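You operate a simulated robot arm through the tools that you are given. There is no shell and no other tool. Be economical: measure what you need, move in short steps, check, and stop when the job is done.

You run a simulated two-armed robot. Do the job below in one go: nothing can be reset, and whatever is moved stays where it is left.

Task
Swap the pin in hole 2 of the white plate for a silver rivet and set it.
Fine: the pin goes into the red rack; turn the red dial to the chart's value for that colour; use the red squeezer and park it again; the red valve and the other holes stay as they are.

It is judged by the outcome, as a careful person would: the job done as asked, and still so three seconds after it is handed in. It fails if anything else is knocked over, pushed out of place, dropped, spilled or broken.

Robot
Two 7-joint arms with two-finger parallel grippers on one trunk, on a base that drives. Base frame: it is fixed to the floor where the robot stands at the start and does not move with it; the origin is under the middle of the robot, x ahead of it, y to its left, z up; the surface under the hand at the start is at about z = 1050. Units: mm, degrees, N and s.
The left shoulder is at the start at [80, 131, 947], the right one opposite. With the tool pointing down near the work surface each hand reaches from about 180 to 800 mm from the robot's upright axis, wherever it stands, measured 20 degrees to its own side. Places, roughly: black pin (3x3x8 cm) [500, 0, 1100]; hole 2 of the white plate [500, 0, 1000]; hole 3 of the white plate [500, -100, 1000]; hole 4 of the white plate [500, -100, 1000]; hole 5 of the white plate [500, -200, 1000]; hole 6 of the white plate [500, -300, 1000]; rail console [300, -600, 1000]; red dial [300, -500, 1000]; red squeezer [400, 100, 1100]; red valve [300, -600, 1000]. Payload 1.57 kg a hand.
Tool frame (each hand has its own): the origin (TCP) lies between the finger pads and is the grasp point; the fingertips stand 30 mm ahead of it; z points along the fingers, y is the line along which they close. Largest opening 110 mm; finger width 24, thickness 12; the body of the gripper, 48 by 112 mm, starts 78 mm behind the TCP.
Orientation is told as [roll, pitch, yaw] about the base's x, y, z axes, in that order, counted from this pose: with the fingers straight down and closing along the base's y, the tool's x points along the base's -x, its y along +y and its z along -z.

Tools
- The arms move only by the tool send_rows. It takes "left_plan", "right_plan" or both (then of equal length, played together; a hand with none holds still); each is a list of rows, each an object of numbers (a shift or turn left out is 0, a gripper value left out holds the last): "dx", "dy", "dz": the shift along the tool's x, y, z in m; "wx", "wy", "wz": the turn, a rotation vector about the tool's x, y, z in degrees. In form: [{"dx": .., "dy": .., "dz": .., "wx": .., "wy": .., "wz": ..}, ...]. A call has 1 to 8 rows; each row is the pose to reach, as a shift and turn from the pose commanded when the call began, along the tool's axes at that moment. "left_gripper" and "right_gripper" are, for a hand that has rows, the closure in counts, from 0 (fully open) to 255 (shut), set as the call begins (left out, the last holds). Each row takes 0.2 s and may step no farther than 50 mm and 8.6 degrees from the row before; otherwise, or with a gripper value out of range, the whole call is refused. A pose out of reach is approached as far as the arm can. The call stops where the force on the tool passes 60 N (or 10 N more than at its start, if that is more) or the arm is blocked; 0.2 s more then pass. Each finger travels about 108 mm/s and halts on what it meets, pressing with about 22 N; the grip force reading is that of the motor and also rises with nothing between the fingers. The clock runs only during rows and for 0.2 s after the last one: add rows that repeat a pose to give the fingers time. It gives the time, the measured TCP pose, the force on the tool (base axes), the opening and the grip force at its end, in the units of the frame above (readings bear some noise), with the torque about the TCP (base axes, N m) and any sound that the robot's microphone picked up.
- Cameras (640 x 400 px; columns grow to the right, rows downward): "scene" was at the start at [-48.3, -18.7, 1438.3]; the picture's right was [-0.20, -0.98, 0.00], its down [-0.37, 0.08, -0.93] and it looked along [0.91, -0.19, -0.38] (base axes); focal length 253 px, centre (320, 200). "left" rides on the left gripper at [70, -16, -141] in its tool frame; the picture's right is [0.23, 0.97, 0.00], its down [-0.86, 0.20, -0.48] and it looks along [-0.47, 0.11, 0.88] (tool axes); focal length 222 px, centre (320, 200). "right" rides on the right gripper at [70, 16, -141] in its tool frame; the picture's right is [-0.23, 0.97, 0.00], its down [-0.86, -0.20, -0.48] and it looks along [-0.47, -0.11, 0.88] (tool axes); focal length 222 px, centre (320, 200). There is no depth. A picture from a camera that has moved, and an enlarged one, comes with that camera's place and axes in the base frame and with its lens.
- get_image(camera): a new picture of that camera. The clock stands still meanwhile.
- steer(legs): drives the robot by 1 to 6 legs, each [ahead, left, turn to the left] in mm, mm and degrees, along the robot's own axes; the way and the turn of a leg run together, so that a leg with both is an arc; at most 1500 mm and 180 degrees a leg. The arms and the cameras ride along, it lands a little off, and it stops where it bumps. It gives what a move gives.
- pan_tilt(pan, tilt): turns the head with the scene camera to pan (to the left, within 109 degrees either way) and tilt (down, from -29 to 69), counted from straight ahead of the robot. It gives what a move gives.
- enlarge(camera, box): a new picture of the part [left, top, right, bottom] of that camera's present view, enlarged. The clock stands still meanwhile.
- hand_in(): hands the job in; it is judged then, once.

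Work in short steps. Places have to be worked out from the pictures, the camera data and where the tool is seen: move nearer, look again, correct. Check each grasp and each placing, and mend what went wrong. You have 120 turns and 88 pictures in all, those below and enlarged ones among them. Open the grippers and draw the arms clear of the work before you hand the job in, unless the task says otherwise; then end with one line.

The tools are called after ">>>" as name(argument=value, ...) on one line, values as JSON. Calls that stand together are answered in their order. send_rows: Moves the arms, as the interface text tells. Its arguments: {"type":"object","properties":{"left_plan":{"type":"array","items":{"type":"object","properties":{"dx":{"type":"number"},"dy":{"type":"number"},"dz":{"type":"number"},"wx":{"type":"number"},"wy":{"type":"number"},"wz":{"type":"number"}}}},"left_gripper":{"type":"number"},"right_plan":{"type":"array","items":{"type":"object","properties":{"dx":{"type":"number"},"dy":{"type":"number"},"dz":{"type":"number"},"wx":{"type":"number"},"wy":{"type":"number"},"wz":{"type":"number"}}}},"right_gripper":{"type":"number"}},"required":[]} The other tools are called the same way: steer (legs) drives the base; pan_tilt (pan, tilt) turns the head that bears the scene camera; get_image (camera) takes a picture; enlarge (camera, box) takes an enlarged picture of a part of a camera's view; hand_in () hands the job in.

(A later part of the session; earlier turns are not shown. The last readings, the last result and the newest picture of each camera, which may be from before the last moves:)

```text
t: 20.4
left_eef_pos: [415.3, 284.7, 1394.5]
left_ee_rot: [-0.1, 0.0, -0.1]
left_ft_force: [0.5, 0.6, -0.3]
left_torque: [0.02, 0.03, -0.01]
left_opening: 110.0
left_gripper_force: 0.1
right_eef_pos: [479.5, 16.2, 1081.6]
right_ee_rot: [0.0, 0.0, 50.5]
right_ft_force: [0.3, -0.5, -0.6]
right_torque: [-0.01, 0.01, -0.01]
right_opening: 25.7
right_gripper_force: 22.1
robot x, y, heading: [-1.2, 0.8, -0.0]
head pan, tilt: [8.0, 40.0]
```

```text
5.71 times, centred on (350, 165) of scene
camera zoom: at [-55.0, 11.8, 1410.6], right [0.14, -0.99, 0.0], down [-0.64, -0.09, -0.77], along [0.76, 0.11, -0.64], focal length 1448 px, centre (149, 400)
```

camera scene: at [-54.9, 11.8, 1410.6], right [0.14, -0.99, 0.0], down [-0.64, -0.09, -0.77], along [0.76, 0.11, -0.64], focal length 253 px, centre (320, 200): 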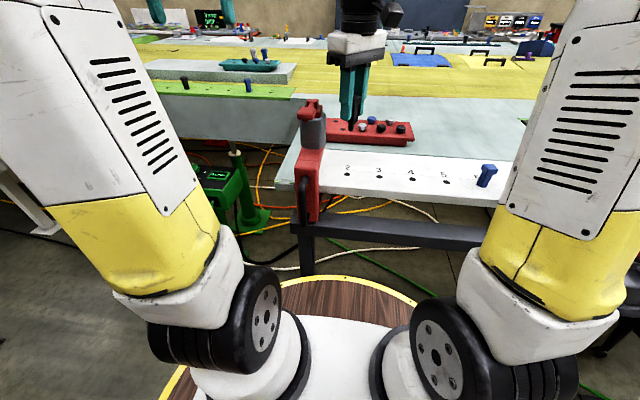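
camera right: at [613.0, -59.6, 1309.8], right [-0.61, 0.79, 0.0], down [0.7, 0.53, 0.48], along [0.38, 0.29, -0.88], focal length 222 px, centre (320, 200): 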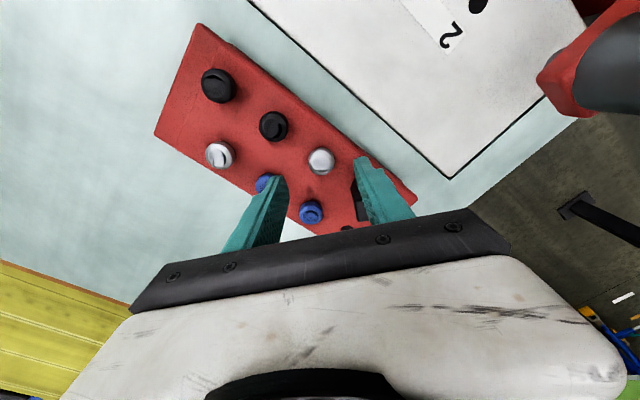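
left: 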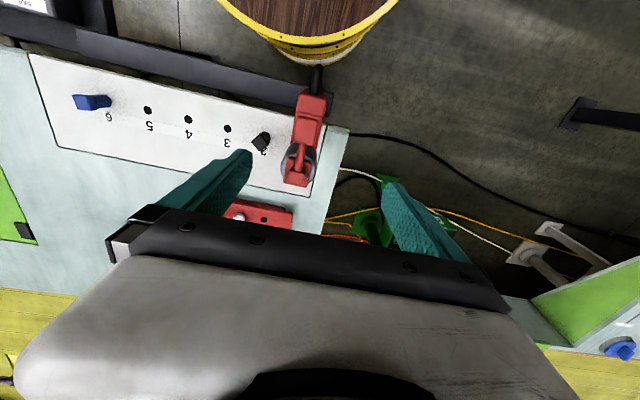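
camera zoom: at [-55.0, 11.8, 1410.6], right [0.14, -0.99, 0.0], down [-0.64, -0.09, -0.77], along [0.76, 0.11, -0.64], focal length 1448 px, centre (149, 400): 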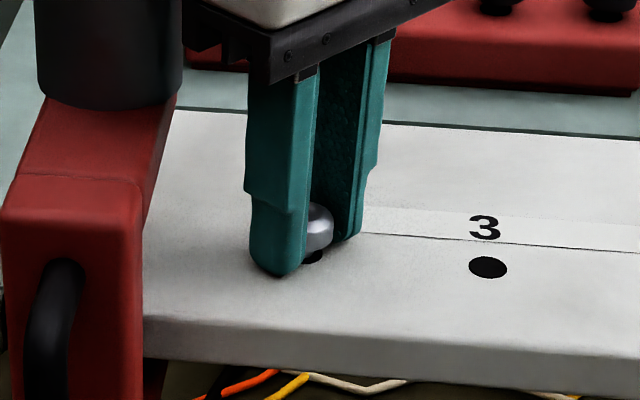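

Shank is in. Lower 3 mm more, then release.

>>> send_rows(right_plan=[{"dz": 0.002}, {"dz": 0.003}])

>>> send_rows(right_plan=[{}, {}, {"dz": -0.003}, {"dz": -0.03}, {"dz": -0.07}, {"dz": -0.11}], right_gripper=150)

>>> enlarge(camera="scene", box=[300, 90, 420, 200])

>>> get_image(camera="right")

```text
t: 21.0
left_eef_pos: [414.6, 284.5, 1394.0]
left_ee_rot: [-0.1, 0.0, 0.0]
left_ft_force: [-0.4, -0.6, -0.6]
left_torque: [0.05, -0.03, 0.03]
left_opening: 110.3
left_gripper_force: 0.1
right_eef_pos: [478.3, 17.7, 1080.3]
right_ee_rot: [-0.1, -0.1, 50.6]
right_ft_force: [-0.7, -2.5, 17.0]
right_torque: [-0.05, 0.14, 0.0]
right_opening: 25.4
right_gripper_force: 21.8
robot x, y, heading: [-2.7, 4.1, -0.1]
head pan, tilt: [8.0, 40.0]
```

```text
t: 22.4
left_eef_pos: [414.4, 284.4, 1394.6]
left_ee_rot: [0.1, 0.0, 0.0]
left_ft_force: [-0.7, -0.5, -0.2]
left_torque: [0.01, 0.03, 0.01]
left_opening: 110.1
left_gripper_force: 0.0
right_eef_pos: [478.2, 18.0, 1189.9]
right_ee_rot: [0.0, 0.0, 50.5]
right_ft_force: [-0.1, -0.3, 0.8]
right_torque: [0.02, 0.03, 0.0]
right_opening: 45.2
right_gripper_force: 0.0
robot x, y, heading: [1.0, 2.8, 0.2]
head pan, tilt: [8.0, 40.0]
```

```text
3.64 times, centred on (360, 145) of scene
camera zoom: at [-54.9, 11.9, 1410.6], right [0.14, -0.99, 0.0], down [-0.64, -0.09, -0.77], along [0.76, 0.11, -0.64], focal length 922 px, centre (174, 400)
```

zoom: 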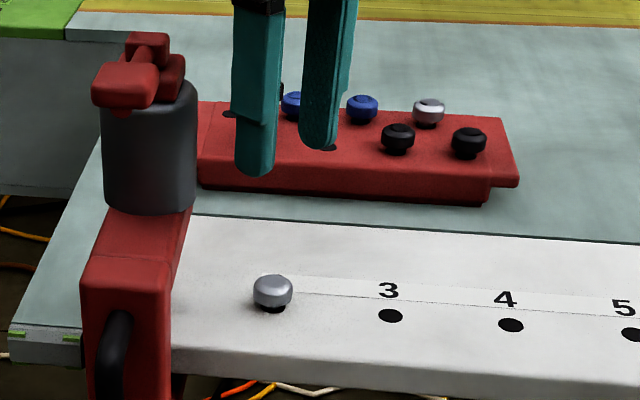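

```text
48 pictures are left
camera right: at [420.9, -26.5, 1330.3], right [-0.61, 0.79, 0.0], down [0.7, 0.53, 0.48], along [0.38, 0.29, -0.88], focal length 222 px, centre (320, 200)
```

right: 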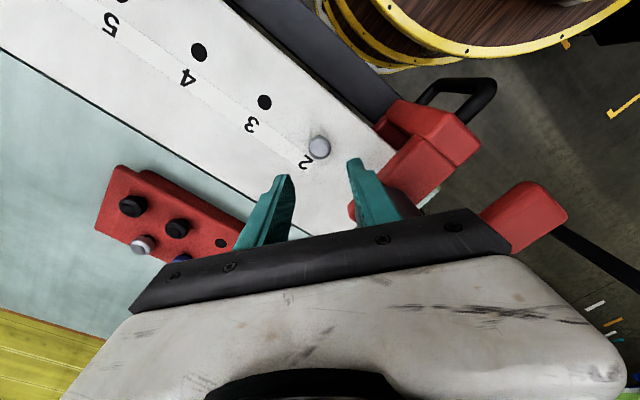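

Rivet is seated in hole 2. Next the dial: I rise and carry the right hand over towards the console.

>>> send_rows(right_plan=[{"dz": -0.045}, {"dx": 0.042, "dy": -0.016, "dz": -0.06}, {"dx": 0.084, "dy": -0.032, "dz": -0.06}, {"dx": 0.126, "dy": -0.048, "dz": -0.06}, {"dx": 0.168, "dy": -0.064, "dz": -0.06}, {"dx": 0.21, "dy": -0.081, "dz": -0.06}, {"dx": 0.252, "dy": -0.097, "dz": -0.06}, {"dx": 0.294, "dy": -0.113, "dz": -0.06}])

>>> send_rows(right_plan=[{"dx": 0.035, "dy": -0.014}, {"dx": 0.07, "dy": -0.027}, {"dx": 0.105, "dy": -0.04}, {"dx": 0.14, "dy": -0.054}, {"dx": 0.175, "dy": -0.068}])

>>> get_image(camera="right")

```text
t: 24.2
left_eef_pos: [415.3, 285.3, 1395.1]
left_ee_rot: [-0.1, 0.0, -0.1]
left_ft_force: [0.7, 0.6, -0.6]
left_torque: [-0.04, 0.01, -0.02]
left_opening: 109.7
left_gripper_force: 0.0
right_eef_pos: [378.1, -282.3, 1248.0]
right_ee_rot: [0.0, 0.1, 50.5]
right_ft_force: [0.3, -0.4, -0.6]
right_torque: [-0.04, 0.04, -0.01]
right_opening: 45.3
right_gripper_force: 0.1
robot x, y, heading: [0.1, -1.7, 0.1]
head pan, tilt: [8.0, 40.0]
```

```text
t: 25.4
left_eef_pos: [414.8, 284.5, 1394.2]
left_ee_rot: [0.0, 0.1, 0.0]
left_ft_force: [0.1, 0.6, 0.3]
left_torque: [-0.01, 0.01, 0.01]
left_opening: 110.3
left_gripper_force: 0.0
right_eef_pos: [319.9, -459.8, 1248.6]
right_ee_rot: [0.0, 0.1, 50.5]
right_ft_force: [0.0, 0.0, 0.7]
right_torque: [-0.04, 0.03, 0.02]
right_opening: 45.3
right_gripper_force: 0.1
robot x, y, heading: [-2.8, 2.3, -0.0]
head pan, tilt: [8.0, 40.0]
```

```text
47 pictures are left
camera right: at [262.0, -504.2, 1388.8], right [-0.61, 0.79, 0.0], down [0.7, 0.53, 0.48], along [0.38, 0.29, -0.88], focal length 222 px, centre (320, 200)
```

right: 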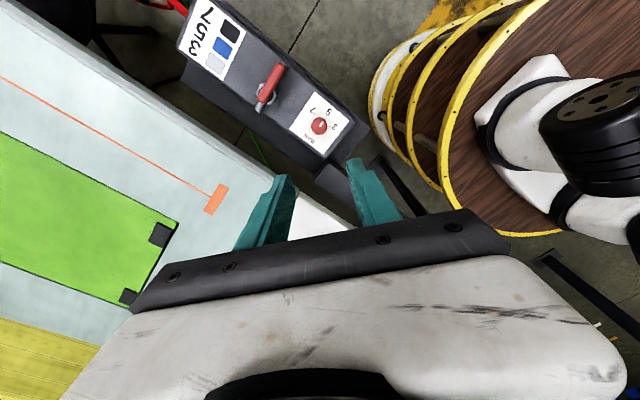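

Dial triangulates to (318, −463), knob top z ≈ 1000. Zoom in on it.

>>> enlarge(camera="right", box=[280, 90, 360, 160])

>>> send_rows(right_plan=[{"dx": 0.003, "dy": -0.002, "dz": 0.04}, {"dx": 0.003, "dy": -0.002, "dz": 0.08}, {"dx": 0.003, "dy": -0.002, "dz": 0.12}])

>>> enlarge(camera="right", box=[220, 90, 400, 220])

```text
5.71 times, centred on (320, 125) of right
camera zoom: at [262.0, -504.2, 1388.8], right [-0.61, 0.79, 0.0], down [0.7, 0.53, 0.48], along [0.38, 0.29, -0.88], focal length 1269 px, centre (320, 629)
```

zoom: 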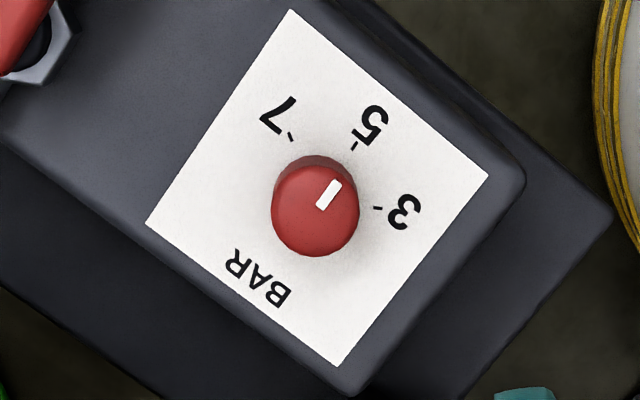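

```text
t: 26.2
left_eef_pos: [414.5, 284.9, 1394.1]
left_ee_rot: [0.0, 0.0, 0.0]
left_ft_force: [-0.2, 0.6, 0.2]
left_torque: [-0.02, -0.01, 0.04]
left_opening: 110.0
left_gripper_force: 0.1
right_eef_pos: [320.4, -463.4, 1128.0]
right_ee_rot: [0.0, -0.1, 50.6]
right_ft_force: [0.5, 0.7, -0.6]
right_torque: [-0.01, -0.03, 0.02]
right_opening: 45.4
right_gripper_force: 0.1
robot x, y, heading: [-1.1, 4.0, 0.2]
head pan, tilt: [8.0, 40.0]
```

```text
3.08 times, centred on (310, 155) of right
camera zoom: at [262.8, -508.6, 1268.5], right [-0.61, 0.79, 0.0], down [0.7, 0.53, 0.48], along [0.38, 0.29, -0.88], focal length 684 px, centre (351, 338)
```

zoom: 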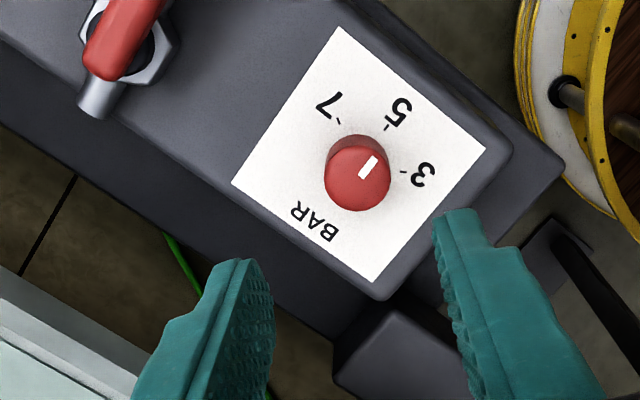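

Scale: 5 bar at 180°, 7 at 241°, 3 at 119° in base angles; pointer at ~5 bar now. I need ≈ 62° clockwise (from above). Descend over the knob.

>>> send_rows(right_plan=[{"dx": -0.0005, "dy": 0.0012, "dz": 0.04}, {"dx": -0.0005, "dy": 0.0012, "dz": 0.08}, {"dx": -0.0005, "dy": 0.0012, "dz": 0.1}, {"dx": -0.0005, "dy": 0.0012, "dz": 0.109}])

>>> enlarge(camera="right", box=[220, 90, 420, 240])

```text
t: 27.2
left_eef_pos: [414.9, 285.8, 1394.1]
left_ee_rot: [0.0, 0.0, 0.0]
left_ft_force: [0.4, 0.4, -0.4]
left_torque: [-0.04, -0.01, -0.01]
left_opening: 109.8
left_gripper_force: 0.0
right_eef_pos: [320.6, -462.4, 1020.4]
right_ee_rot: [-0.3, 0.1, 50.5]
right_ft_force: [-1.8, 0.2, 27.4]
right_torque: [0.58, 0.69, 0.07]
right_opening: 47.3
right_gripper_force: 0.9
robot x, y, heading: [-1.3, -1.2, 0.1]
head pan, tilt: [8.0, 40.0]
```

```text
2.67 times, centred on (320, 165) of right
camera zoom: at [262.2, -507.1, 1161.6], right [-0.61, 0.79, 0.0], down [0.7, 0.53, 0.48], along [0.38, 0.29, -0.88], focal length 592 px, centre (320, 293)
```

zoom: 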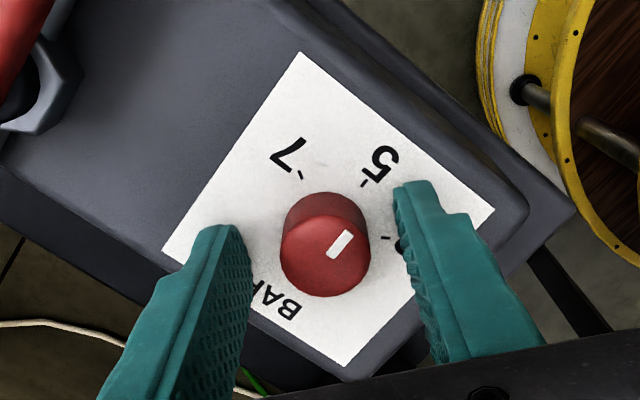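

Fingertips touched the panel (27 N); raise 5 mm and close on the knob.

>>> send_rows(right_plan=[{"dz": -0.005}])

>>> send_rows(right_plan=[{}, {}, {}], right_gripper=255)

```text
t: 27.6
left_eef_pos: [415.2, 283.9, 1394.1]
left_ee_rot: [0.1, 0.0, 0.0]
left_ft_force: [0.2, -0.9, 0.1]
left_torque: [0.01, 0.05, 0.02]
left_opening: 110.1
left_gripper_force: 0.1
right_eef_pos: [319.6, -461.8, 1023.1]
right_ee_rot: [0.1, 0.0, 50.5]
right_ft_force: [-0.2, -0.5, 0.0]
right_torque: [0.01, 0.01, 0.0]
right_opening: 45.2
right_gripper_force: 0.0
robot x, y, heading: [1.1, 0.6, 0.1]
head pan, tilt: [8.0, 40.0]
```

```text
t: 28.4
left_eef_pos: [415.4, 283.7, 1393.8]
left_ee_rot: [0.0, -0.1, 0.0]
left_ft_force: [-0.5, 0.7, 0.2]
left_torque: [0.02, 0.01, -0.02]
left_opening: 110.0
left_gripper_force: 0.0
right_eef_pos: [319.7, -462.0, 1023.2]
right_ee_rot: [0.1, -0.1, 50.4]
right_ft_force: [-2.9, 2.2, -8.1]
right_torque: [-0.1, 0.21, 0.02]
right_opening: 25.6
right_gripper_force: 36.8
robot x, y, heading: [2.8, -0.3, 0.0]
head pan, tilt: [8.0, 40.0]
```

Knob is gripped. Turn 62° clockwise seen from above (yaw decreasing).

>>> send_rows(right_plan=[{"wz": 7.75}, {"wz": 15.5}, {"wz": 23.25}, {"wz": 31}, {"wz": 38.75}, {"wz": 46.5}, {"wz": 54.25}, {"wz": 62}])

>>> enlarge(camera="right", box=[220, 90, 420, 240])

```text
t: 30.2
left_eef_pos: [416.9, 285.9, 1393.8]
left_ee_rot: [-0.1, 0.1, 0.0]
left_ft_force: [-0.4, 1.5, 0.5]
left_torque: [0.04, 0.01, -0.03]
left_opening: 110.2
left_gripper_force: 0.0
right_eef_pos: [319.1, -462.0, 1025.1]
right_ee_rot: [-0.1, 0.0, -11.6]
right_ft_force: [1.6, -2.5, -17.4]
right_torque: [-0.04, -0.04, 0.11]
right_opening: 25.4
right_gripper_force: 37.1
robot x, y, heading: [1.5, 3.1, -0.1]
head pan, tilt: [8.0, 40.0]
```

```text
2.67 times, centred on (320, 165) of right
camera zoom: at [253.5, -433.3, 1165.3], right [0.42, 0.91, 0.0], down [0.8, -0.37, 0.48], along [0.43, -0.2, -0.88], focal length 592 px, centre (320, 293)
```

zoom: 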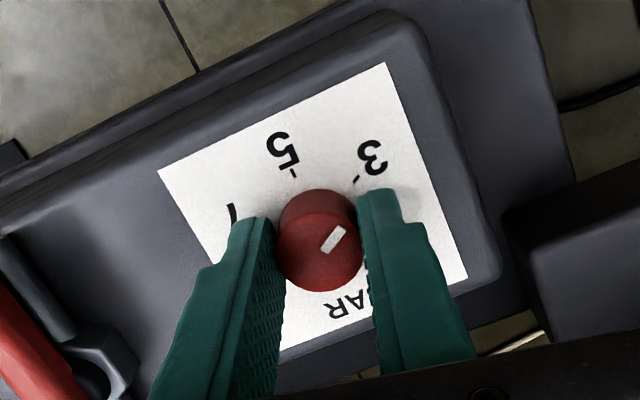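

The pointer looks near 3. Release, rise and check from above without the parallax of close fingers.

>>> send_rows(right_plan=[{}, {}, {"dz": -0.03}, {"dz": -0.07}, {"dz": -0.1}], right_gripper=150)

>>> enlarge(camera="right", box=[270, 100, 370, 180])

```text
t: 31.4
left_eef_pos: [416.1, 284.1, 1394.6]
left_ee_rot: [0.0, 0.0, -0.1]
left_ft_force: [0.6, -0.5, 0.3]
left_torque: [0.03, 0.0, 0.01]
left_opening: 109.8
left_gripper_force: 0.1
right_eef_pos: [320.1, -462.3, 1125.2]
right_ee_rot: [0.0, 0.0, -11.6]
right_ft_force: [0.2, -0.3, -0.1]
right_torque: [0.0, -0.03, -0.03]
right_opening: 45.3
right_gripper_force: 0.1
robot x, y, heading: [1.4, 3.6, 0.1]
head pan, tilt: [8.0, 40.0]
```

```text
5.00 times, centred on (320, 140) of right
camera zoom: at [253.4, -432.6, 1266.5], right [0.42, 0.91, 0.0], down [0.8, -0.37, 0.48], along [0.43, -0.2, -0.88], focal length 1111 px, centre (320, 500)
```

zoom: 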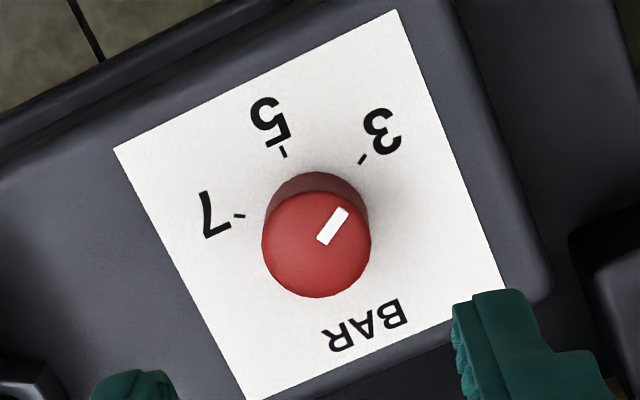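

Pointer is at 120° vs. the 3 mark at ~119.5°: the dial is set to 3. I now raise the right hand and bring the left hand to inspect the squeezer's handle and lever.

>>> send_rows(right_plan=[{"dz": -0.03}, {"dz": -0.07}, {"dz": -0.11}, {"dz": -0.15}], left_plan=[{"dx": 0.02, "dy": -0.025, "dz": 0.02}, {"dx": 0.04, "dy": -0.05, "dz": 0.04}, {"dx": 0.06, "dy": -0.075, "dz": 0.06}, {"dx": 0.075, "dy": -0.105, "dz": 0.09}])

>>> get_image(camera="left")

```text
t: 32.4
left_eef_pos: [340.8, 178.6, 1305.0]
left_ee_rot: [0.0, 0.0, 0.0]
left_ft_force: [0.9, 0.2, -0.1]
left_torque: [-0.01, 0.0, 0.02]
left_opening: 109.9
left_gripper_force: 0.1
right_eef_pos: [319.6, -460.7, 1274.6]
right_ee_rot: [0.0, 0.0, -11.5]
right_ft_force: [-0.4, -0.1, 0.1]
right_torque: [-0.03, 0.0, 0.0]
right_opening: 45.0
right_gripper_force: 0.1
robot x, y, heading: [-0.9, -0.7, -0.0]
head pan, tilt: [8.0, 40.0]
```

```text
41 pictures are left
camera left: at [270.9, 162.8, 1447.8], right [-0.23, 0.97, 0.0], down [0.85, 0.2, 0.48], along [0.47, 0.11, -0.88], focal length 222 px, centre (320, 200)
```

left: 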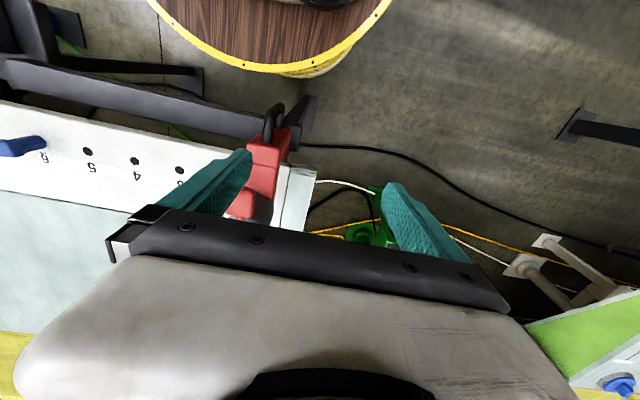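

>>> enlarge(camera="left", box=[220, 90, 340, 230])

>>> enlarge(camera="scene", box=[270, 85, 350, 235])

```text
2.86 times, centred on (280, 160) of left
camera zoom: at [270.9, 162.8, 1447.8], right [-0.23, 0.97, 0.0], down [0.85, 0.2, 0.48], along [0.47, 0.11, -0.88], focal length 635 px, centre (434, 314)
```

zoom: 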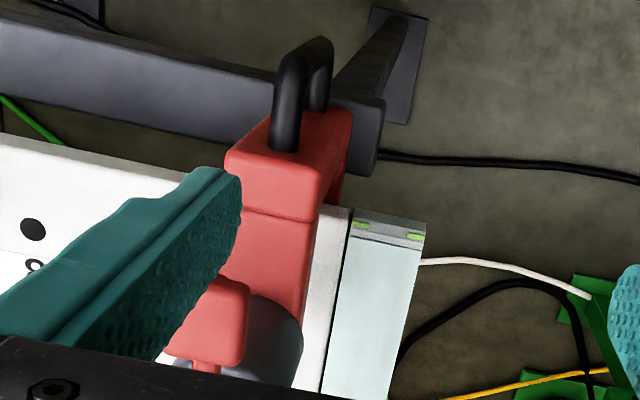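

```text
2.67 times, centred on (310, 160) of scene
camera zoom: at [-54.9, 11.8, 1410.6], right [0.14, -0.99, 0.0], down [-0.64, -0.09, -0.77], along [0.76, 0.11, -0.64], focal length 676 px, centre (347, 307)
```

zoom: 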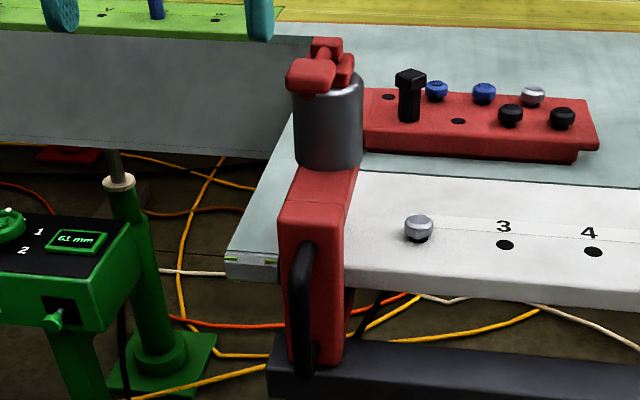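

Handle: D-loop in the x–z plane at y ≈ 103, from frame front x ≈ 371 to bar x ≈ 325, top arm z ≈ 1115–1125; lever paddle at ≈ (410, 103, 1220). I bring the left hand above the handle and look.

>>> send_rows(left_plan=[{"dx": 0.003, "dy": -0.025}, {"dx": 0.006, "dy": -0.05}, {"dx": 0.008, "dy": -0.0756, "dz": 0.02}, {"dx": 0.008, "dy": -0.0756, "dz": 0.06}], left_gripper=110)

>>> get_image(camera="left")

>>> enlarge(camera="scene", box=[240, 50, 400, 230])

```text
t: 33.4
left_eef_pos: [332.7, 104.6, 1244.1]
left_ee_rot: [0.0, 0.0, 0.0]
left_ft_force: [-0.8, 0.2, 0.3]
left_torque: [0.01, -0.02, -0.02]
left_opening: 62.7
left_gripper_force: 0.0
right_eef_pos: [319.8, -460.9, 1274.2]
right_ee_rot: [0.1, 0.0, -11.6]
right_ft_force: [-0.1, -0.3, -0.5]
right_torque: [0.02, -0.01, 0.0]
right_opening: 45.5
right_gripper_force: 0.0
robot x, y, heading: [-3.4, 2.2, -0.1]
head pan, tilt: [8.0, 40.0]
```

```text
38 pictures are left
camera left: at [262.7, 88.2, 1387.8], right [-0.23, 0.97, 0.0], down [0.85, 0.2, 0.48], along [0.47, 0.11, -0.88], focal length 222 px, centre (320, 200)
```

left: 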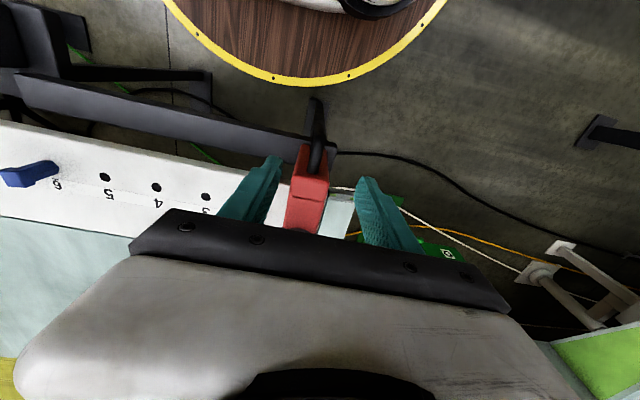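

```text
2.22 times, centred on (320, 140) of scene
camera zoom: at [-55.1, 11.6, 1410.6], right [0.14, -0.99, 0.0], down [-0.64, -0.09, -0.77], along [0.76, 0.11, -0.64], focal length 563 px, centre (320, 333)
```

zoom: 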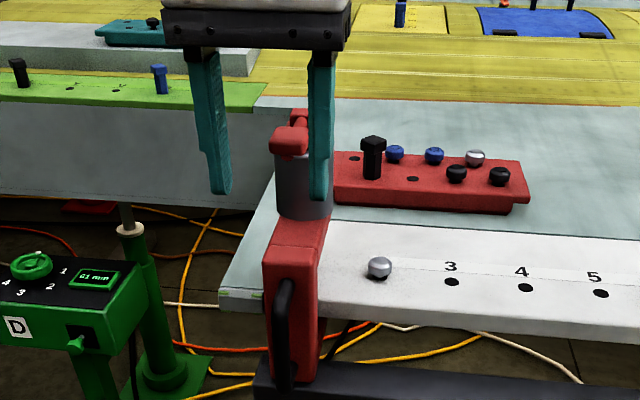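

Uncertain about the handle's extent; enlarge the left view.

>>> enlarge(camera="left", box=[270, 80, 370, 240])

```text
2.50 times, centred on (320, 160) of left
camera zoom: at [262.7, 88.2, 1387.8], right [-0.23, 0.97, 0.0], down [0.85, 0.2, 0.48], along [0.47, 0.11, -0.88], focal length 555 px, centre (320, 300)
```

zoom: 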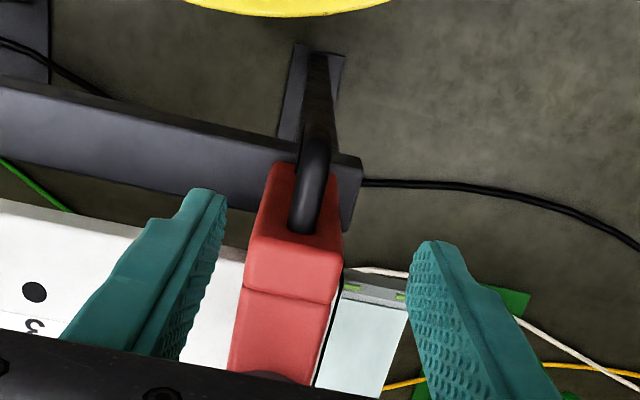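

Clear now: the handle's upper arm runs at y ≈ 102.5, z ≈ 1110, from frame x ≈ 371 out to x ≈ 327. Descend with the fingers straddling it.

>>> send_rows(left_plan=[{"dx": -0.006, "dy": -0.002, "dz": 0.04}, {"dx": -0.006, "dy": -0.002, "dz": 0.08}, {"dx": -0.006, "dy": -0.002, "dz": 0.11}, {"dx": -0.006, "dy": -0.002, "dz": 0.13}, {"dx": -0.006, "dy": -0.002, "dz": 0.14}])

>>> enlarge(camera="left", box=[240, 80, 400, 240])

>>> enlarge(camera="scene", box=[240, 50, 400, 230])

```text
t: 34.6
left_eef_pos: [337.7, 101.9, 1105.0]
left_ee_rot: [-0.1, 0.0, 0.0]
left_ft_force: [-0.1, -0.1, 0.1]
left_torque: [-0.03, -0.01, 0.01]
left_opening: 62.6
left_gripper_force: 0.1
right_eef_pos: [320.2, -462.4, 1273.1]
right_ee_rot: [0.0, 0.0, -11.6]
right_ft_force: [0.4, 0.1, -0.5]
right_torque: [0.01, -0.02, 0.01]
right_opening: 45.4
right_gripper_force: 0.0
robot x, y, heading: [-0.8, 1.0, -0.1]
head pan, tilt: [8.0, 40.0]
```

```text
2.50 times, centred on (320, 160) of left
camera zoom: at [268.5, 85.4, 1247.5], right [-0.23, 0.97, 0.0], down [0.85, 0.2, 0.48], along [0.47, 0.11, -0.88], focal length 555 px, centre (320, 300)
```

zoom: 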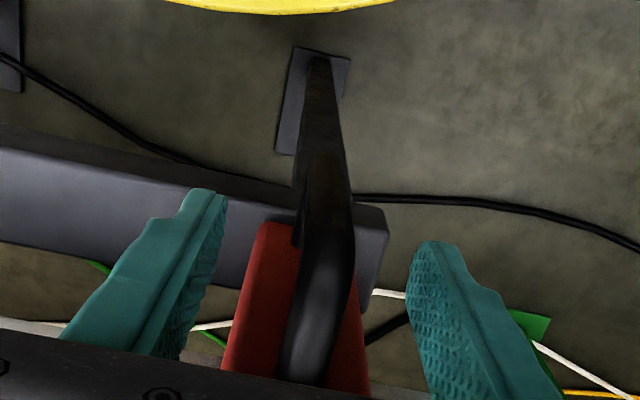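

```text
2.22 times, centred on (320, 140) of scene
camera zoom: at [-55.1, 11.7, 1410.6], right [0.14, -0.99, 0.0], down [-0.64, -0.09, -0.77], along [0.76, 0.11, -0.64], focal length 563 px, centre (320, 333)
```

zoom: 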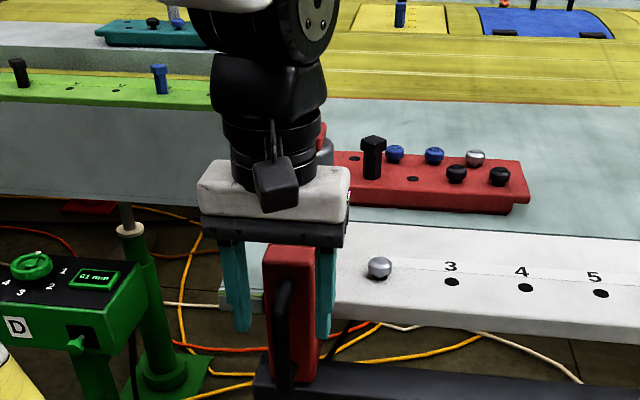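

The handle lies between the fingers. Close the left gripper.

>>> send_rows(left_plan=[{}, {}, {}, {}], left_gripper=255)

```text
t: 35.6
left_eef_pos: [339.3, 101.9, 1105.3]
left_ee_rot: [0.1, 0.0, 0.0]
left_ft_force: [0.0, 5.8, -7.3]
left_torque: [-0.02, -0.9, 0.1]
left_opening: 16.1
left_gripper_force: 31.9
right_eef_pos: [319.3, -460.6, 1273.1]
right_ee_rot: [0.0, 0.0, -11.5]
right_ft_force: [-0.1, -0.4, 0.3]
right_torque: [-0.01, 0.02, 0.01]
right_opening: 45.5
right_gripper_force: 0.1
robot x, y, heading: [-1.7, -1.9, 0.1]
head pan, tilt: [8.0, 40.0]
```

Handle gripped (16 mm). Test slide 20 mm toward −y.

>>> send_rows(left_plan=[{"dy": -0.005}, {"dy": -0.01}, {"dy": -0.015}, {"dy": -0.02}])

>>> enlarge(camera="scene", box=[240, 50, 400, 230])

```text
t: 36.6
left_eef_pos: [337.4, 81.2, 1105.6]
left_ee_rot: [0.0, 0.0, 0.0]
left_ft_force: [7.4, 1.1, 5.2]
left_torque: [0.03, 0.76, 0.1]
left_opening: 15.9
left_gripper_force: 31.9
right_eef_pos: [320.4, -460.7, 1274.1]
right_ee_rot: [0.0, 0.0, -11.5]
right_ft_force: [0.1, 1.0, -0.5]
right_torque: [-0.02, 0.0, -0.03]
right_opening: 45.2
right_gripper_force: 0.0
robot x, y, heading: [-3.4, -1.6, 0.1]
head pan, tilt: [8.0, 40.0]
```

```text
2.22 times, centred on (320, 140) of scene
camera zoom: at [-54.7, 11.7, 1410.6], right [0.14, -0.99, 0.0], down [-0.64, -0.09, -0.77], along [0.76, 0.11, -0.64], focal length 563 px, centre (320, 333)
```

zoom: 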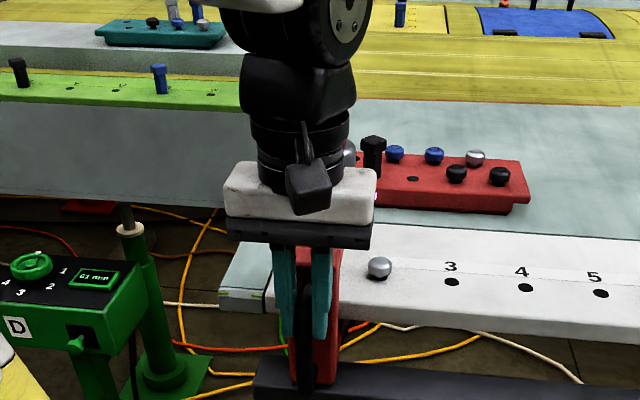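

It slides freely on the rail with small forces. Slide on to hole 2 (handle y → 17.6).

>>> send_rows(left_plan=[{"dy": -0.012}, {"dy": -0.024}, {"dy": -0.036}, {"dy": -0.048}, {"dy": -0.058}, {"dy": -0.0643}])

>>> get_image(camera="scene")

```text
t: 38.0
left_eef_pos: [337.9, 17.9, 1105.2]
left_ee_rot: [0.1, 0.0, -0.1]
left_ft_force: [4.2, 2.3, 3.6]
left_torque: [-0.2, -0.06, 0.01]
left_opening: 15.8
left_gripper_force: 31.9
right_eef_pos: [320.2, -462.3, 1273.9]
right_ee_rot: [-0.1, 0.0, -11.5]
right_ft_force: [0.1, -0.4, -0.2]
right_torque: [0.04, -0.03, -0.01]
right_opening: 45.2
right_gripper_force: 0.1
robot x, y, heading: [0.8, 2.8, 0.2]
head pan, tilt: [8.0, 40.0]
```

```text
32 pictures are left
camera scene: at [-54.9, 11.8, 1410.6], right [0.14, -0.99, 0.0], down [-0.64, -0.09, -0.77], along [0.76, 0.11, -0.64], focal length 253 px, centre (320, 200)
```

scene: 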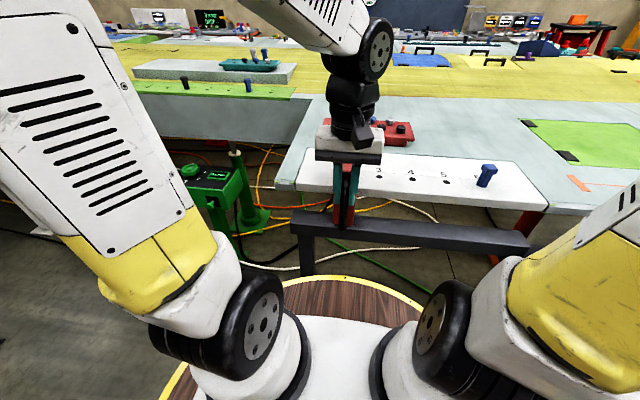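

Squeezer should be over hole 2. I bring the right hand round to look along +y at die and rivet, which is also near the lever.

>>> send_rows(right_plan=[{"dx": -0.0105, "dy": 0.0415, "dz": 0.005, "wz": -8.4}, {"dx": -0.021, "dy": 0.083, "dz": 0.01, "wz": -16.8}, {"dx": -0.0315, "dy": 0.1245, "dz": 0.02, "wz": -25.2}, {"dx": -0.042, "dy": 0.166, "dz": 0.03, "wz": -33.6}, {"dx": -0.0525, "dy": 0.2075, "dz": 0.045, "wz": -42}, {"dx": -0.063, "dy": 0.249, "dz": 0.06, "wz": -50.4}, {"dx": -0.0735, "dy": 0.2905, "dz": 0.08, "wz": -58.8}, {"dx": -0.085, "dy": 0.334, "dz": 0.094, "wz": -67.2}])

>>> send_rows(right_plan=[{"wz": -8}, {"wz": -16}, {"wz": -24}])

>>> get_image(camera="right")

```text
t: 39.8
left_eef_pos: [337.6, 17.0, 1104.8]
left_ee_rot: [0.0, 0.0, -0.1]
left_ft_force: [6.5, 0.4, 3.4]
left_torque: [-0.27, 0.38, -0.02]
left_opening: 15.9
left_gripper_force: 31.7
right_eef_pos: [470.2, -150.5, 1181.2]
right_ee_rot: [0.1, 0.0, 55.8]
right_ft_force: [0.2, 0.2, -0.5]
right_torque: [0.04, -0.01, -0.02]
right_opening: 45.1
right_gripper_force: 0.1
robot x, y, heading: [-0.9, 1.4, -0.1]
head pan, tilt: [8.0, 40.0]
```

```text
t: 40.6
left_eef_pos: [338.5, 17.6, 1104.6]
left_ee_rot: [-0.1, 0.0, 0.0]
left_ft_force: [6.2, 0.6, 5.3]
left_torque: [-0.06, 0.74, 0.07]
left_opening: 16.0
left_gripper_force: 31.6
right_eef_pos: [470.3, -151.2, 1181.3]
right_ee_rot: [0.0, -0.1, 79.9]
right_ft_force: [0.5, -0.1, 0.4]
right_torque: [0.01, 0.0, -0.02]
right_opening: 45.2
right_gripper_force: 0.1
robot x, y, heading: [-2.1, 2.8, 0.0]
head pan, tilt: [8.0, 40.0]
```

```text
31 pictures are left
camera right: at [440.4, -218.0, 1321.6], right [-0.92, 0.4, 0.0], down [0.35, 0.81, 0.48], along [0.19, 0.44, -0.88], focal length 222 px, centre (320, 200)
```

right: 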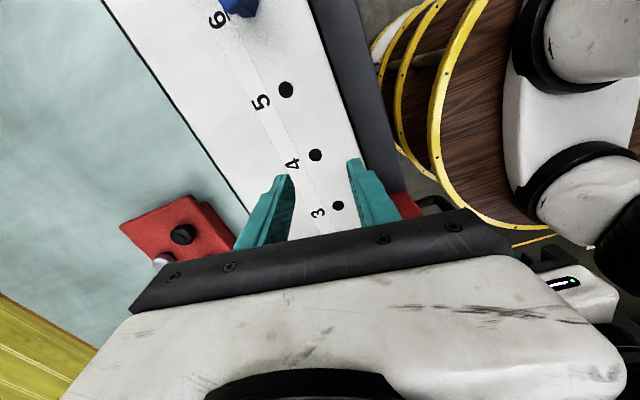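

The gripper hides the die from here. I tilt the right hand 40° so its camera looks along the plate toward +y.

>>> send_rows(right_plan=[{"wy": -8, "dz": 0.0}, {"wy": -16, "dz": 0.01}, {"wy": -24, "dz": 0.015}, {"wy": -32, "dz": 0.02}, {"wy": -40, "dz": 0.025}])

>>> get_image(camera="right")

```text
t: 41.8
left_eef_pos: [337.5, 17.2, 1103.3]
left_ee_rot: [0.0, 0.0, 0.0]
left_ft_force: [5.0, -0.1, 3.0]
left_torque: [0.09, 0.2, 0.14]
left_opening: 15.8
left_gripper_force: 31.7
right_eef_pos: [469.1, -151.4, 1155.7]
right_ee_rot: [0.0, -40.1, 79.7]
right_ft_force: [0.3, 0.2, 0.3]
right_torque: [-0.03, 0.0, -0.02]
right_opening: 45.1
right_gripper_force: 0.1
robot x, y, heading: [2.0, 0.2, -0.0]
head pan, tilt: [8.0, 40.0]
```

```text
30 pictures are left
camera right: at [426.6, -291.2, 1218.7], right [-0.93, 0.35, 0.15], down [0.26, 0.3, 0.92], along [0.27, 0.89, -0.37], focal length 222 px, centre (320, 200)
```

right: 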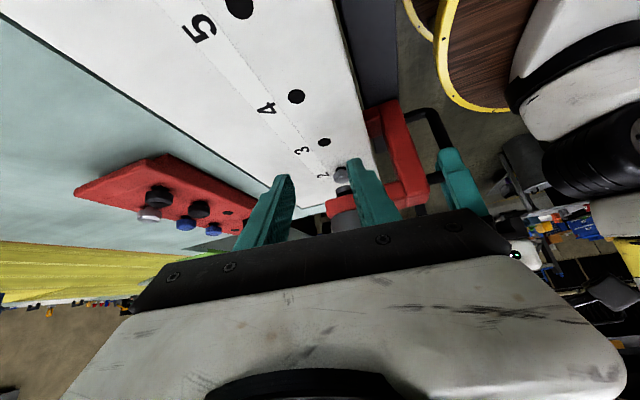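

>>> enlarge(camera="right", box=[290, 90, 450, 240])

```text
2.67 times, centred on (370, 165) of right
camera zoom: at [426.6, -291.2, 1218.7], right [-0.93, 0.35, 0.15], down [0.26, 0.3, 0.92], along [0.27, 0.89, -0.37], focal length 592 px, centre (187, 293)
```

zoom: 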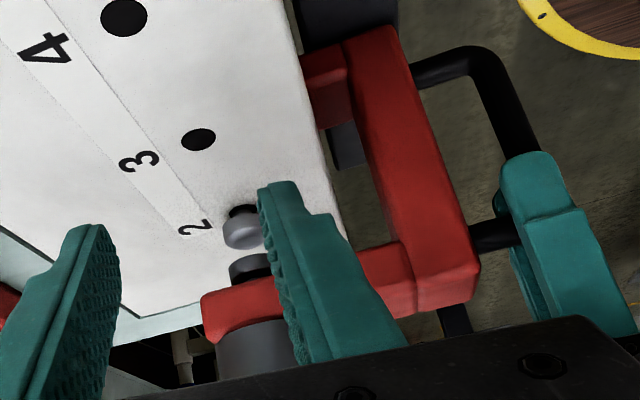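

Die hangs right above the rivet in x. To verify y with the scene camera I release the handle and lift the left hand clear; the right hand un-tilts meanwhile.

>>> send_rows(left_plan=[{}, {}, {"dz": -0.03}, {"dz": -0.07}, {"dz": -0.11}, {"dz": -0.15}, {"dz": -0.16, "dy": 0.04}, {"dz": -0.16, "dy": 0.085}], left_gripper=130)

>>> send_rows(left_plan=[{"dy": 0.04}, {"dy": 0.08}, {"dy": 0.12}, {"dy": 0.16}, {"dy": 0.16}], right_plan=[{"wy": 8}, {"wy": 16}, {"wy": 24}, {"wy": 32}, {"wy": 40}])

>>> enlarge(camera="scene", box=[300, 80, 400, 240])

```text
t: 43.6
left_eef_pos: [338.4, 102.5, 1265.6]
left_ee_rot: [0.0, 0.0, -0.1]
left_ft_force: [-0.4, 0.3, -0.3]
left_torque: [0.02, -0.03, -0.01]
left_opening: 53.8
left_gripper_force: 0.1
right_eef_pos: [468.1, -151.6, 1156.7]
right_ee_rot: [0.0, -40.0, 79.7]
right_ft_force: [-0.7, -0.3, -0.3]
right_torque: [0.03, 0.0, -0.04]
right_opening: 45.2
right_gripper_force: 0.1
robot x, y, heading: [-0.0, 4.1, -0.3]
head pan, tilt: [8.0, 40.0]
```

```text
t: 44.8
left_eef_pos: [337.3, 264.4, 1263.9]
left_ee_rot: [-0.1, 0.1, -0.1]
left_ft_force: [-0.7, -0.2, -0.2]
left_torque: [0.02, 0.0, 0.01]
left_opening: 53.7
left_gripper_force: 0.1
right_eef_pos: [469.0, -151.6, 1156.0]
right_ee_rot: [0.0, 0.1, 79.7]
right_ft_force: [0.2, -1.1, -0.5]
right_torque: [0.0, -0.01, 0.01]
right_opening: 45.3
right_gripper_force: 0.1
robot x, y, heading: [-1.7, 2.2, 0.1]
head pan, tilt: [8.0, 40.0]
```

```text
2.50 times, centred on (350, 160) of scene
camera zoom: at [-55.2, 11.6, 1410.6], right [0.14, -0.99, 0.0], down [-0.64, -0.09, -0.77], along [0.76, 0.11, -0.64], focal length 634 px, centre (245, 300)
```

zoom: 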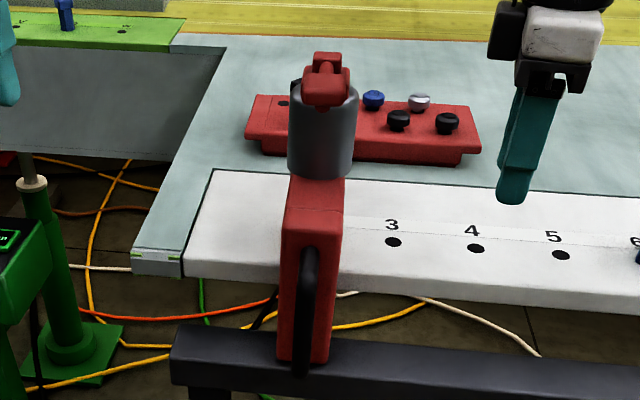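

Cylinder axis y ≈ 16 vs rivet 17.6 – aligned. Now the right hand, fingers closed, goes above the lever paddle (≈ (408, 18), z ≈ 1230).

>>> send_rows(right_plan=[{"dz": -0.048}, {"dz": -0.096}, {"dz": -0.144}, {"dx": -0.039, "dy": 0.0226, "dz": -0.144}, {"dx": -0.078, "dy": 0.0452, "dz": -0.144}, {"dx": -0.117, "dy": 0.0678, "dz": -0.144}, {"dx": -0.1564, "dy": 0.0904, "dz": -0.144}], right_gripper=255)

>>> get_image(camera="right")

>>> enlarge(camera="scene", box=[290, 40, 390, 140])

```text
t: 46.4
left_eef_pos: [338.4, 262.8, 1264.4]
left_ee_rot: [0.0, 0.0, 0.1]
left_ft_force: [-0.2, 0.6, 0.9]
left_torque: [0.04, 0.01, 0.01]
left_opening: 53.9
left_gripper_force: 0.0
right_eef_pos: [407.4, 18.5, 1299.1]
right_ee_rot: [-0.1, 0.0, 79.7]
right_ft_force: [0.1, -0.5, -0.1]
right_torque: [0.01, 0.0, 0.01]
right_opening: 0.0
right_gripper_force: 21.5
robot x, y, heading: [-5.0, -0.5, 0.1]
head pan, tilt: [8.0, 40.0]
```

```text
27 pictures are left
camera right: at [378.2, -47.9, 1440.0], right [-0.92, 0.4, 0.0], down [0.35, 0.81, 0.48], along [0.19, 0.44, -0.88], focal length 222 px, centre (320, 200)
```

right: 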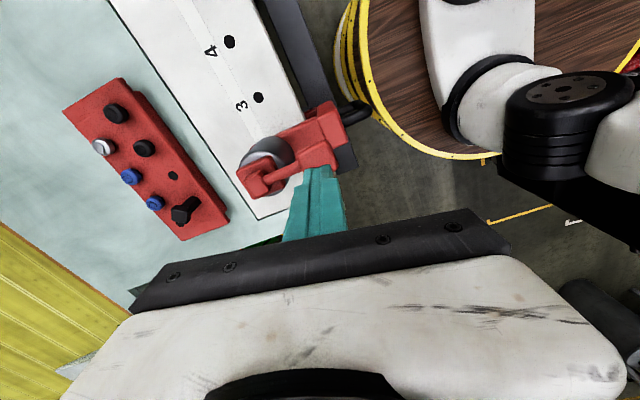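

```text
4.00 times, centred on (340, 90) of scene
camera zoom: at [-55.0, 11.4, 1410.6], right [0.14, -0.99, 0.0], down [-0.64, -0.09, -0.77], along [0.76, 0.11, -0.64], focal length 1014 px, centre (240, 640)
```

zoom: 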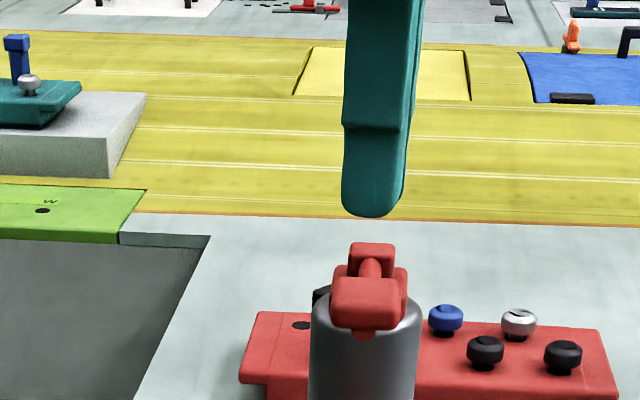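

>>> enlarge(camera="right", box=[220, 80, 380, 230])

```text
2.67 times, centred on (300, 155) of right
camera zoom: at [378.2, -47.9, 1440.0], right [-0.92, 0.4, 0.0], down [0.35, 0.81, 0.48], along [0.19, 0.44, -0.88], focal length 592 px, centre (373, 320)
```

zoom: 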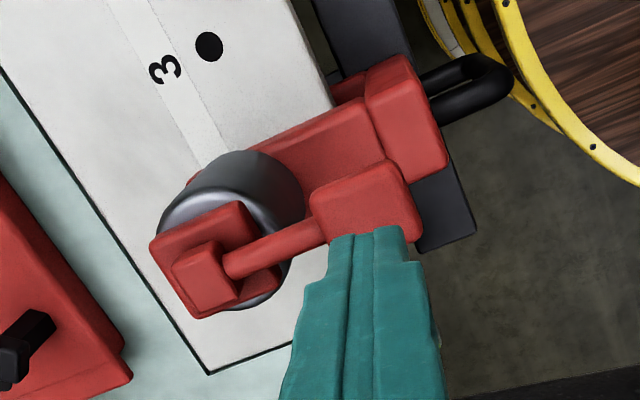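

Paddle is centred at (409, 17) right under the fingertips. I press down in small steps.

>>> send_rows(right_plan=[{"dz": 0.015}, {"dz": 0.025}, {"dz": 0.032}, {"dz": 0.038}, {"dz": 0.044}])

>>> enlarge(camera="scene", box=[290, 40, 390, 140])

```text
t: 47.6
left_eef_pos: [336.6, 263.3, 1264.5]
left_ee_rot: [0.1, 0.0, 0.0]
left_ft_force: [0.0, -1.0, 0.9]
left_torque: [0.0, -0.02, 0.0]
left_opening: 53.9
left_gripper_force: 0.1
right_eef_pos: [407.4, 18.8, 1256.4]
right_ee_rot: [-0.1, 0.0, 79.7]
right_ft_force: [-6.9, 0.3, 5.3]
right_torque: [0.04, 0.14, 0.07]
right_opening: 0.0
right_gripper_force: 21.4
robot x, y, heading: [1.3, 0.1, 0.2]
head pan, tilt: [8.0, 40.0]
```

```text
4.00 times, centred on (340, 90) of scene
camera zoom: at [-55.6, 11.8, 1410.5], right [0.14, -0.99, 0.0], down [-0.64, -0.09, -0.77], along [0.76, 0.11, -0.64], focal length 1014 px, centre (240, 640)
```

zoom: 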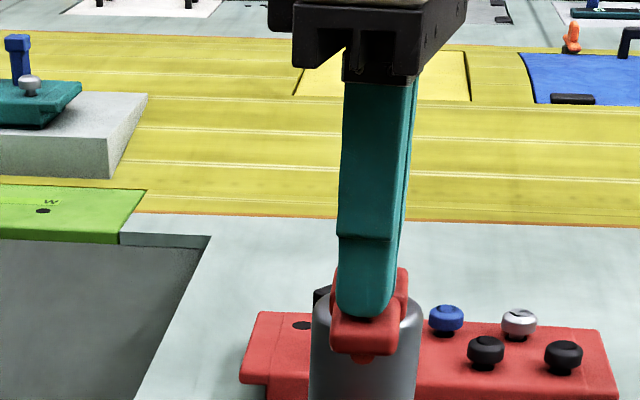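

The lever swings down with light force. Keep pressing.

>>> send_rows(right_plan=[{"dz": 0.006}, {"dz": 0.012}, {"dz": 0.018}, {"dz": 0.024}, {"dz": 0.03}])

>>> enlarge(camera="scene", box=[290, 40, 390, 140])

```text
t: 48.6
left_eef_pos: [336.2, 262.5, 1265.9]
left_ee_rot: [-0.1, 0.0, 0.0]
left_ft_force: [-0.7, 0.6, 1.1]
left_torque: [-0.01, -0.02, 0.0]
left_opening: 53.9
left_gripper_force: 0.0
right_eef_pos: [407.8, 19.6, 1243.4]
right_ee_rot: [-0.8, -0.5, 79.7]
right_ft_force: [-11.2, -5.1, 24.3]
right_torque: [0.08, 0.03, 0.03]
right_opening: 0.0
right_gripper_force: 20.9
robot x, y, heading: [1.2, -2.5, -0.3]
head pan, tilt: [8.0, 40.0]
stopped in row 4 (right hand): the force on the tool passed its limit at 69 N (the readings are from after the stop); the commanded pose is now the measured one
```

```text
4.00 times, centred on (340, 90) of scene
camera zoom: at [-56.4, 11.4, 1410.5], right [0.14, -0.99, 0.0], down [-0.64, -0.09, -0.77], along [0.76, 0.11, -0.64], focal length 1014 px, centre (240, 640)
```

zoom: 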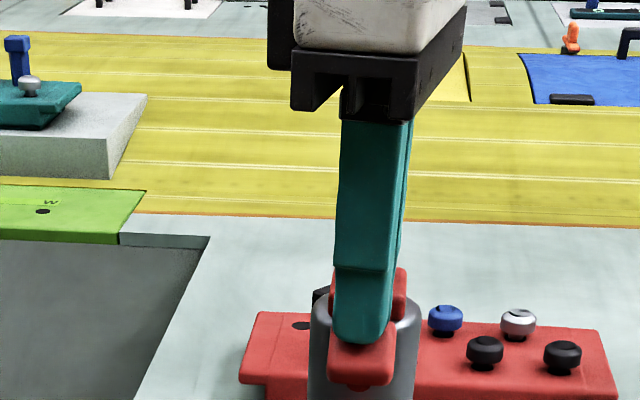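

The lever reached its end stop (69 N). Lift off and see what the lever and rivet look like.

>>> send_rows(right_plan=[{"dz": -0.015}, {"dz": -0.045}, {"dz": -0.08}, {"dz": -0.08, "dx": 0.04}, {"dz": -0.08, "dx": 0.08}, {"dz": -0.08, "dx": 0.12}])

>>> enlarge(camera="scene", box=[290, 60, 410, 220])

>>> get_image(camera="right")

```text
t: 50.0
left_eef_pos: [336.9, 263.8, 1264.6]
left_ee_rot: [-0.1, 0.0, -0.1]
left_ft_force: [0.5, 0.5, -0.8]
left_torque: [-0.03, 0.0, -0.02]
left_opening: 54.1
left_gripper_force: 0.0
right_eef_pos: [384.7, -98.9, 1319.2]
right_ee_rot: [-0.7, -0.6, 79.7]
right_ft_force: [0.3, 0.0, 0.5]
right_torque: [-0.02, -0.02, 0.0]
right_opening: 0.0
right_gripper_force: 21.4
robot x, y, heading: [1.8, -4.2, 0.1]
head pan, tilt: [8.0, 40.0]
```

```text
2.50 times, centred on (350, 140) of scene
camera zoom: at [-54.9, 12.0, 1410.6], right [0.14, -0.99, 0.0], down [-0.64, -0.09, -0.77], along [0.76, 0.11, -0.64], focal length 634 px, centre (245, 350)
```

zoom: 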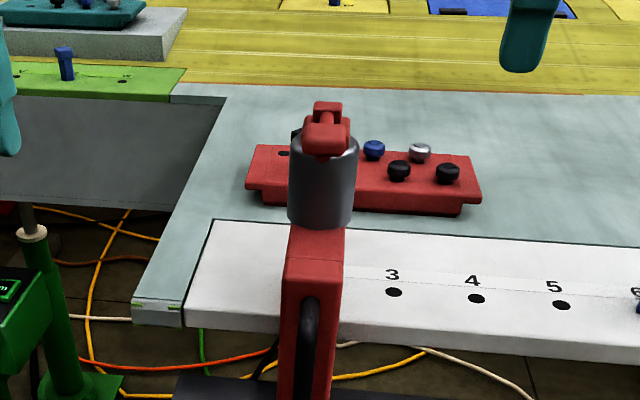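

```text
21 pictures are left
camera right: at [354.8, -167.0, 1459.1], right [-0.92, 0.4, -0.01], down [0.34, 0.8, 0.49], along [0.2, 0.44, -0.87], focal length 222 px, centre (320, 200)
```

right: 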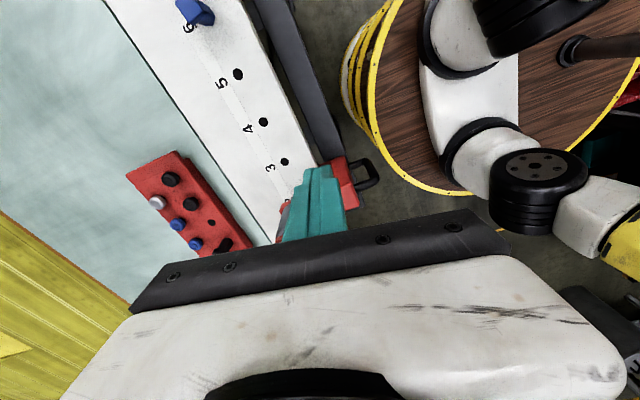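

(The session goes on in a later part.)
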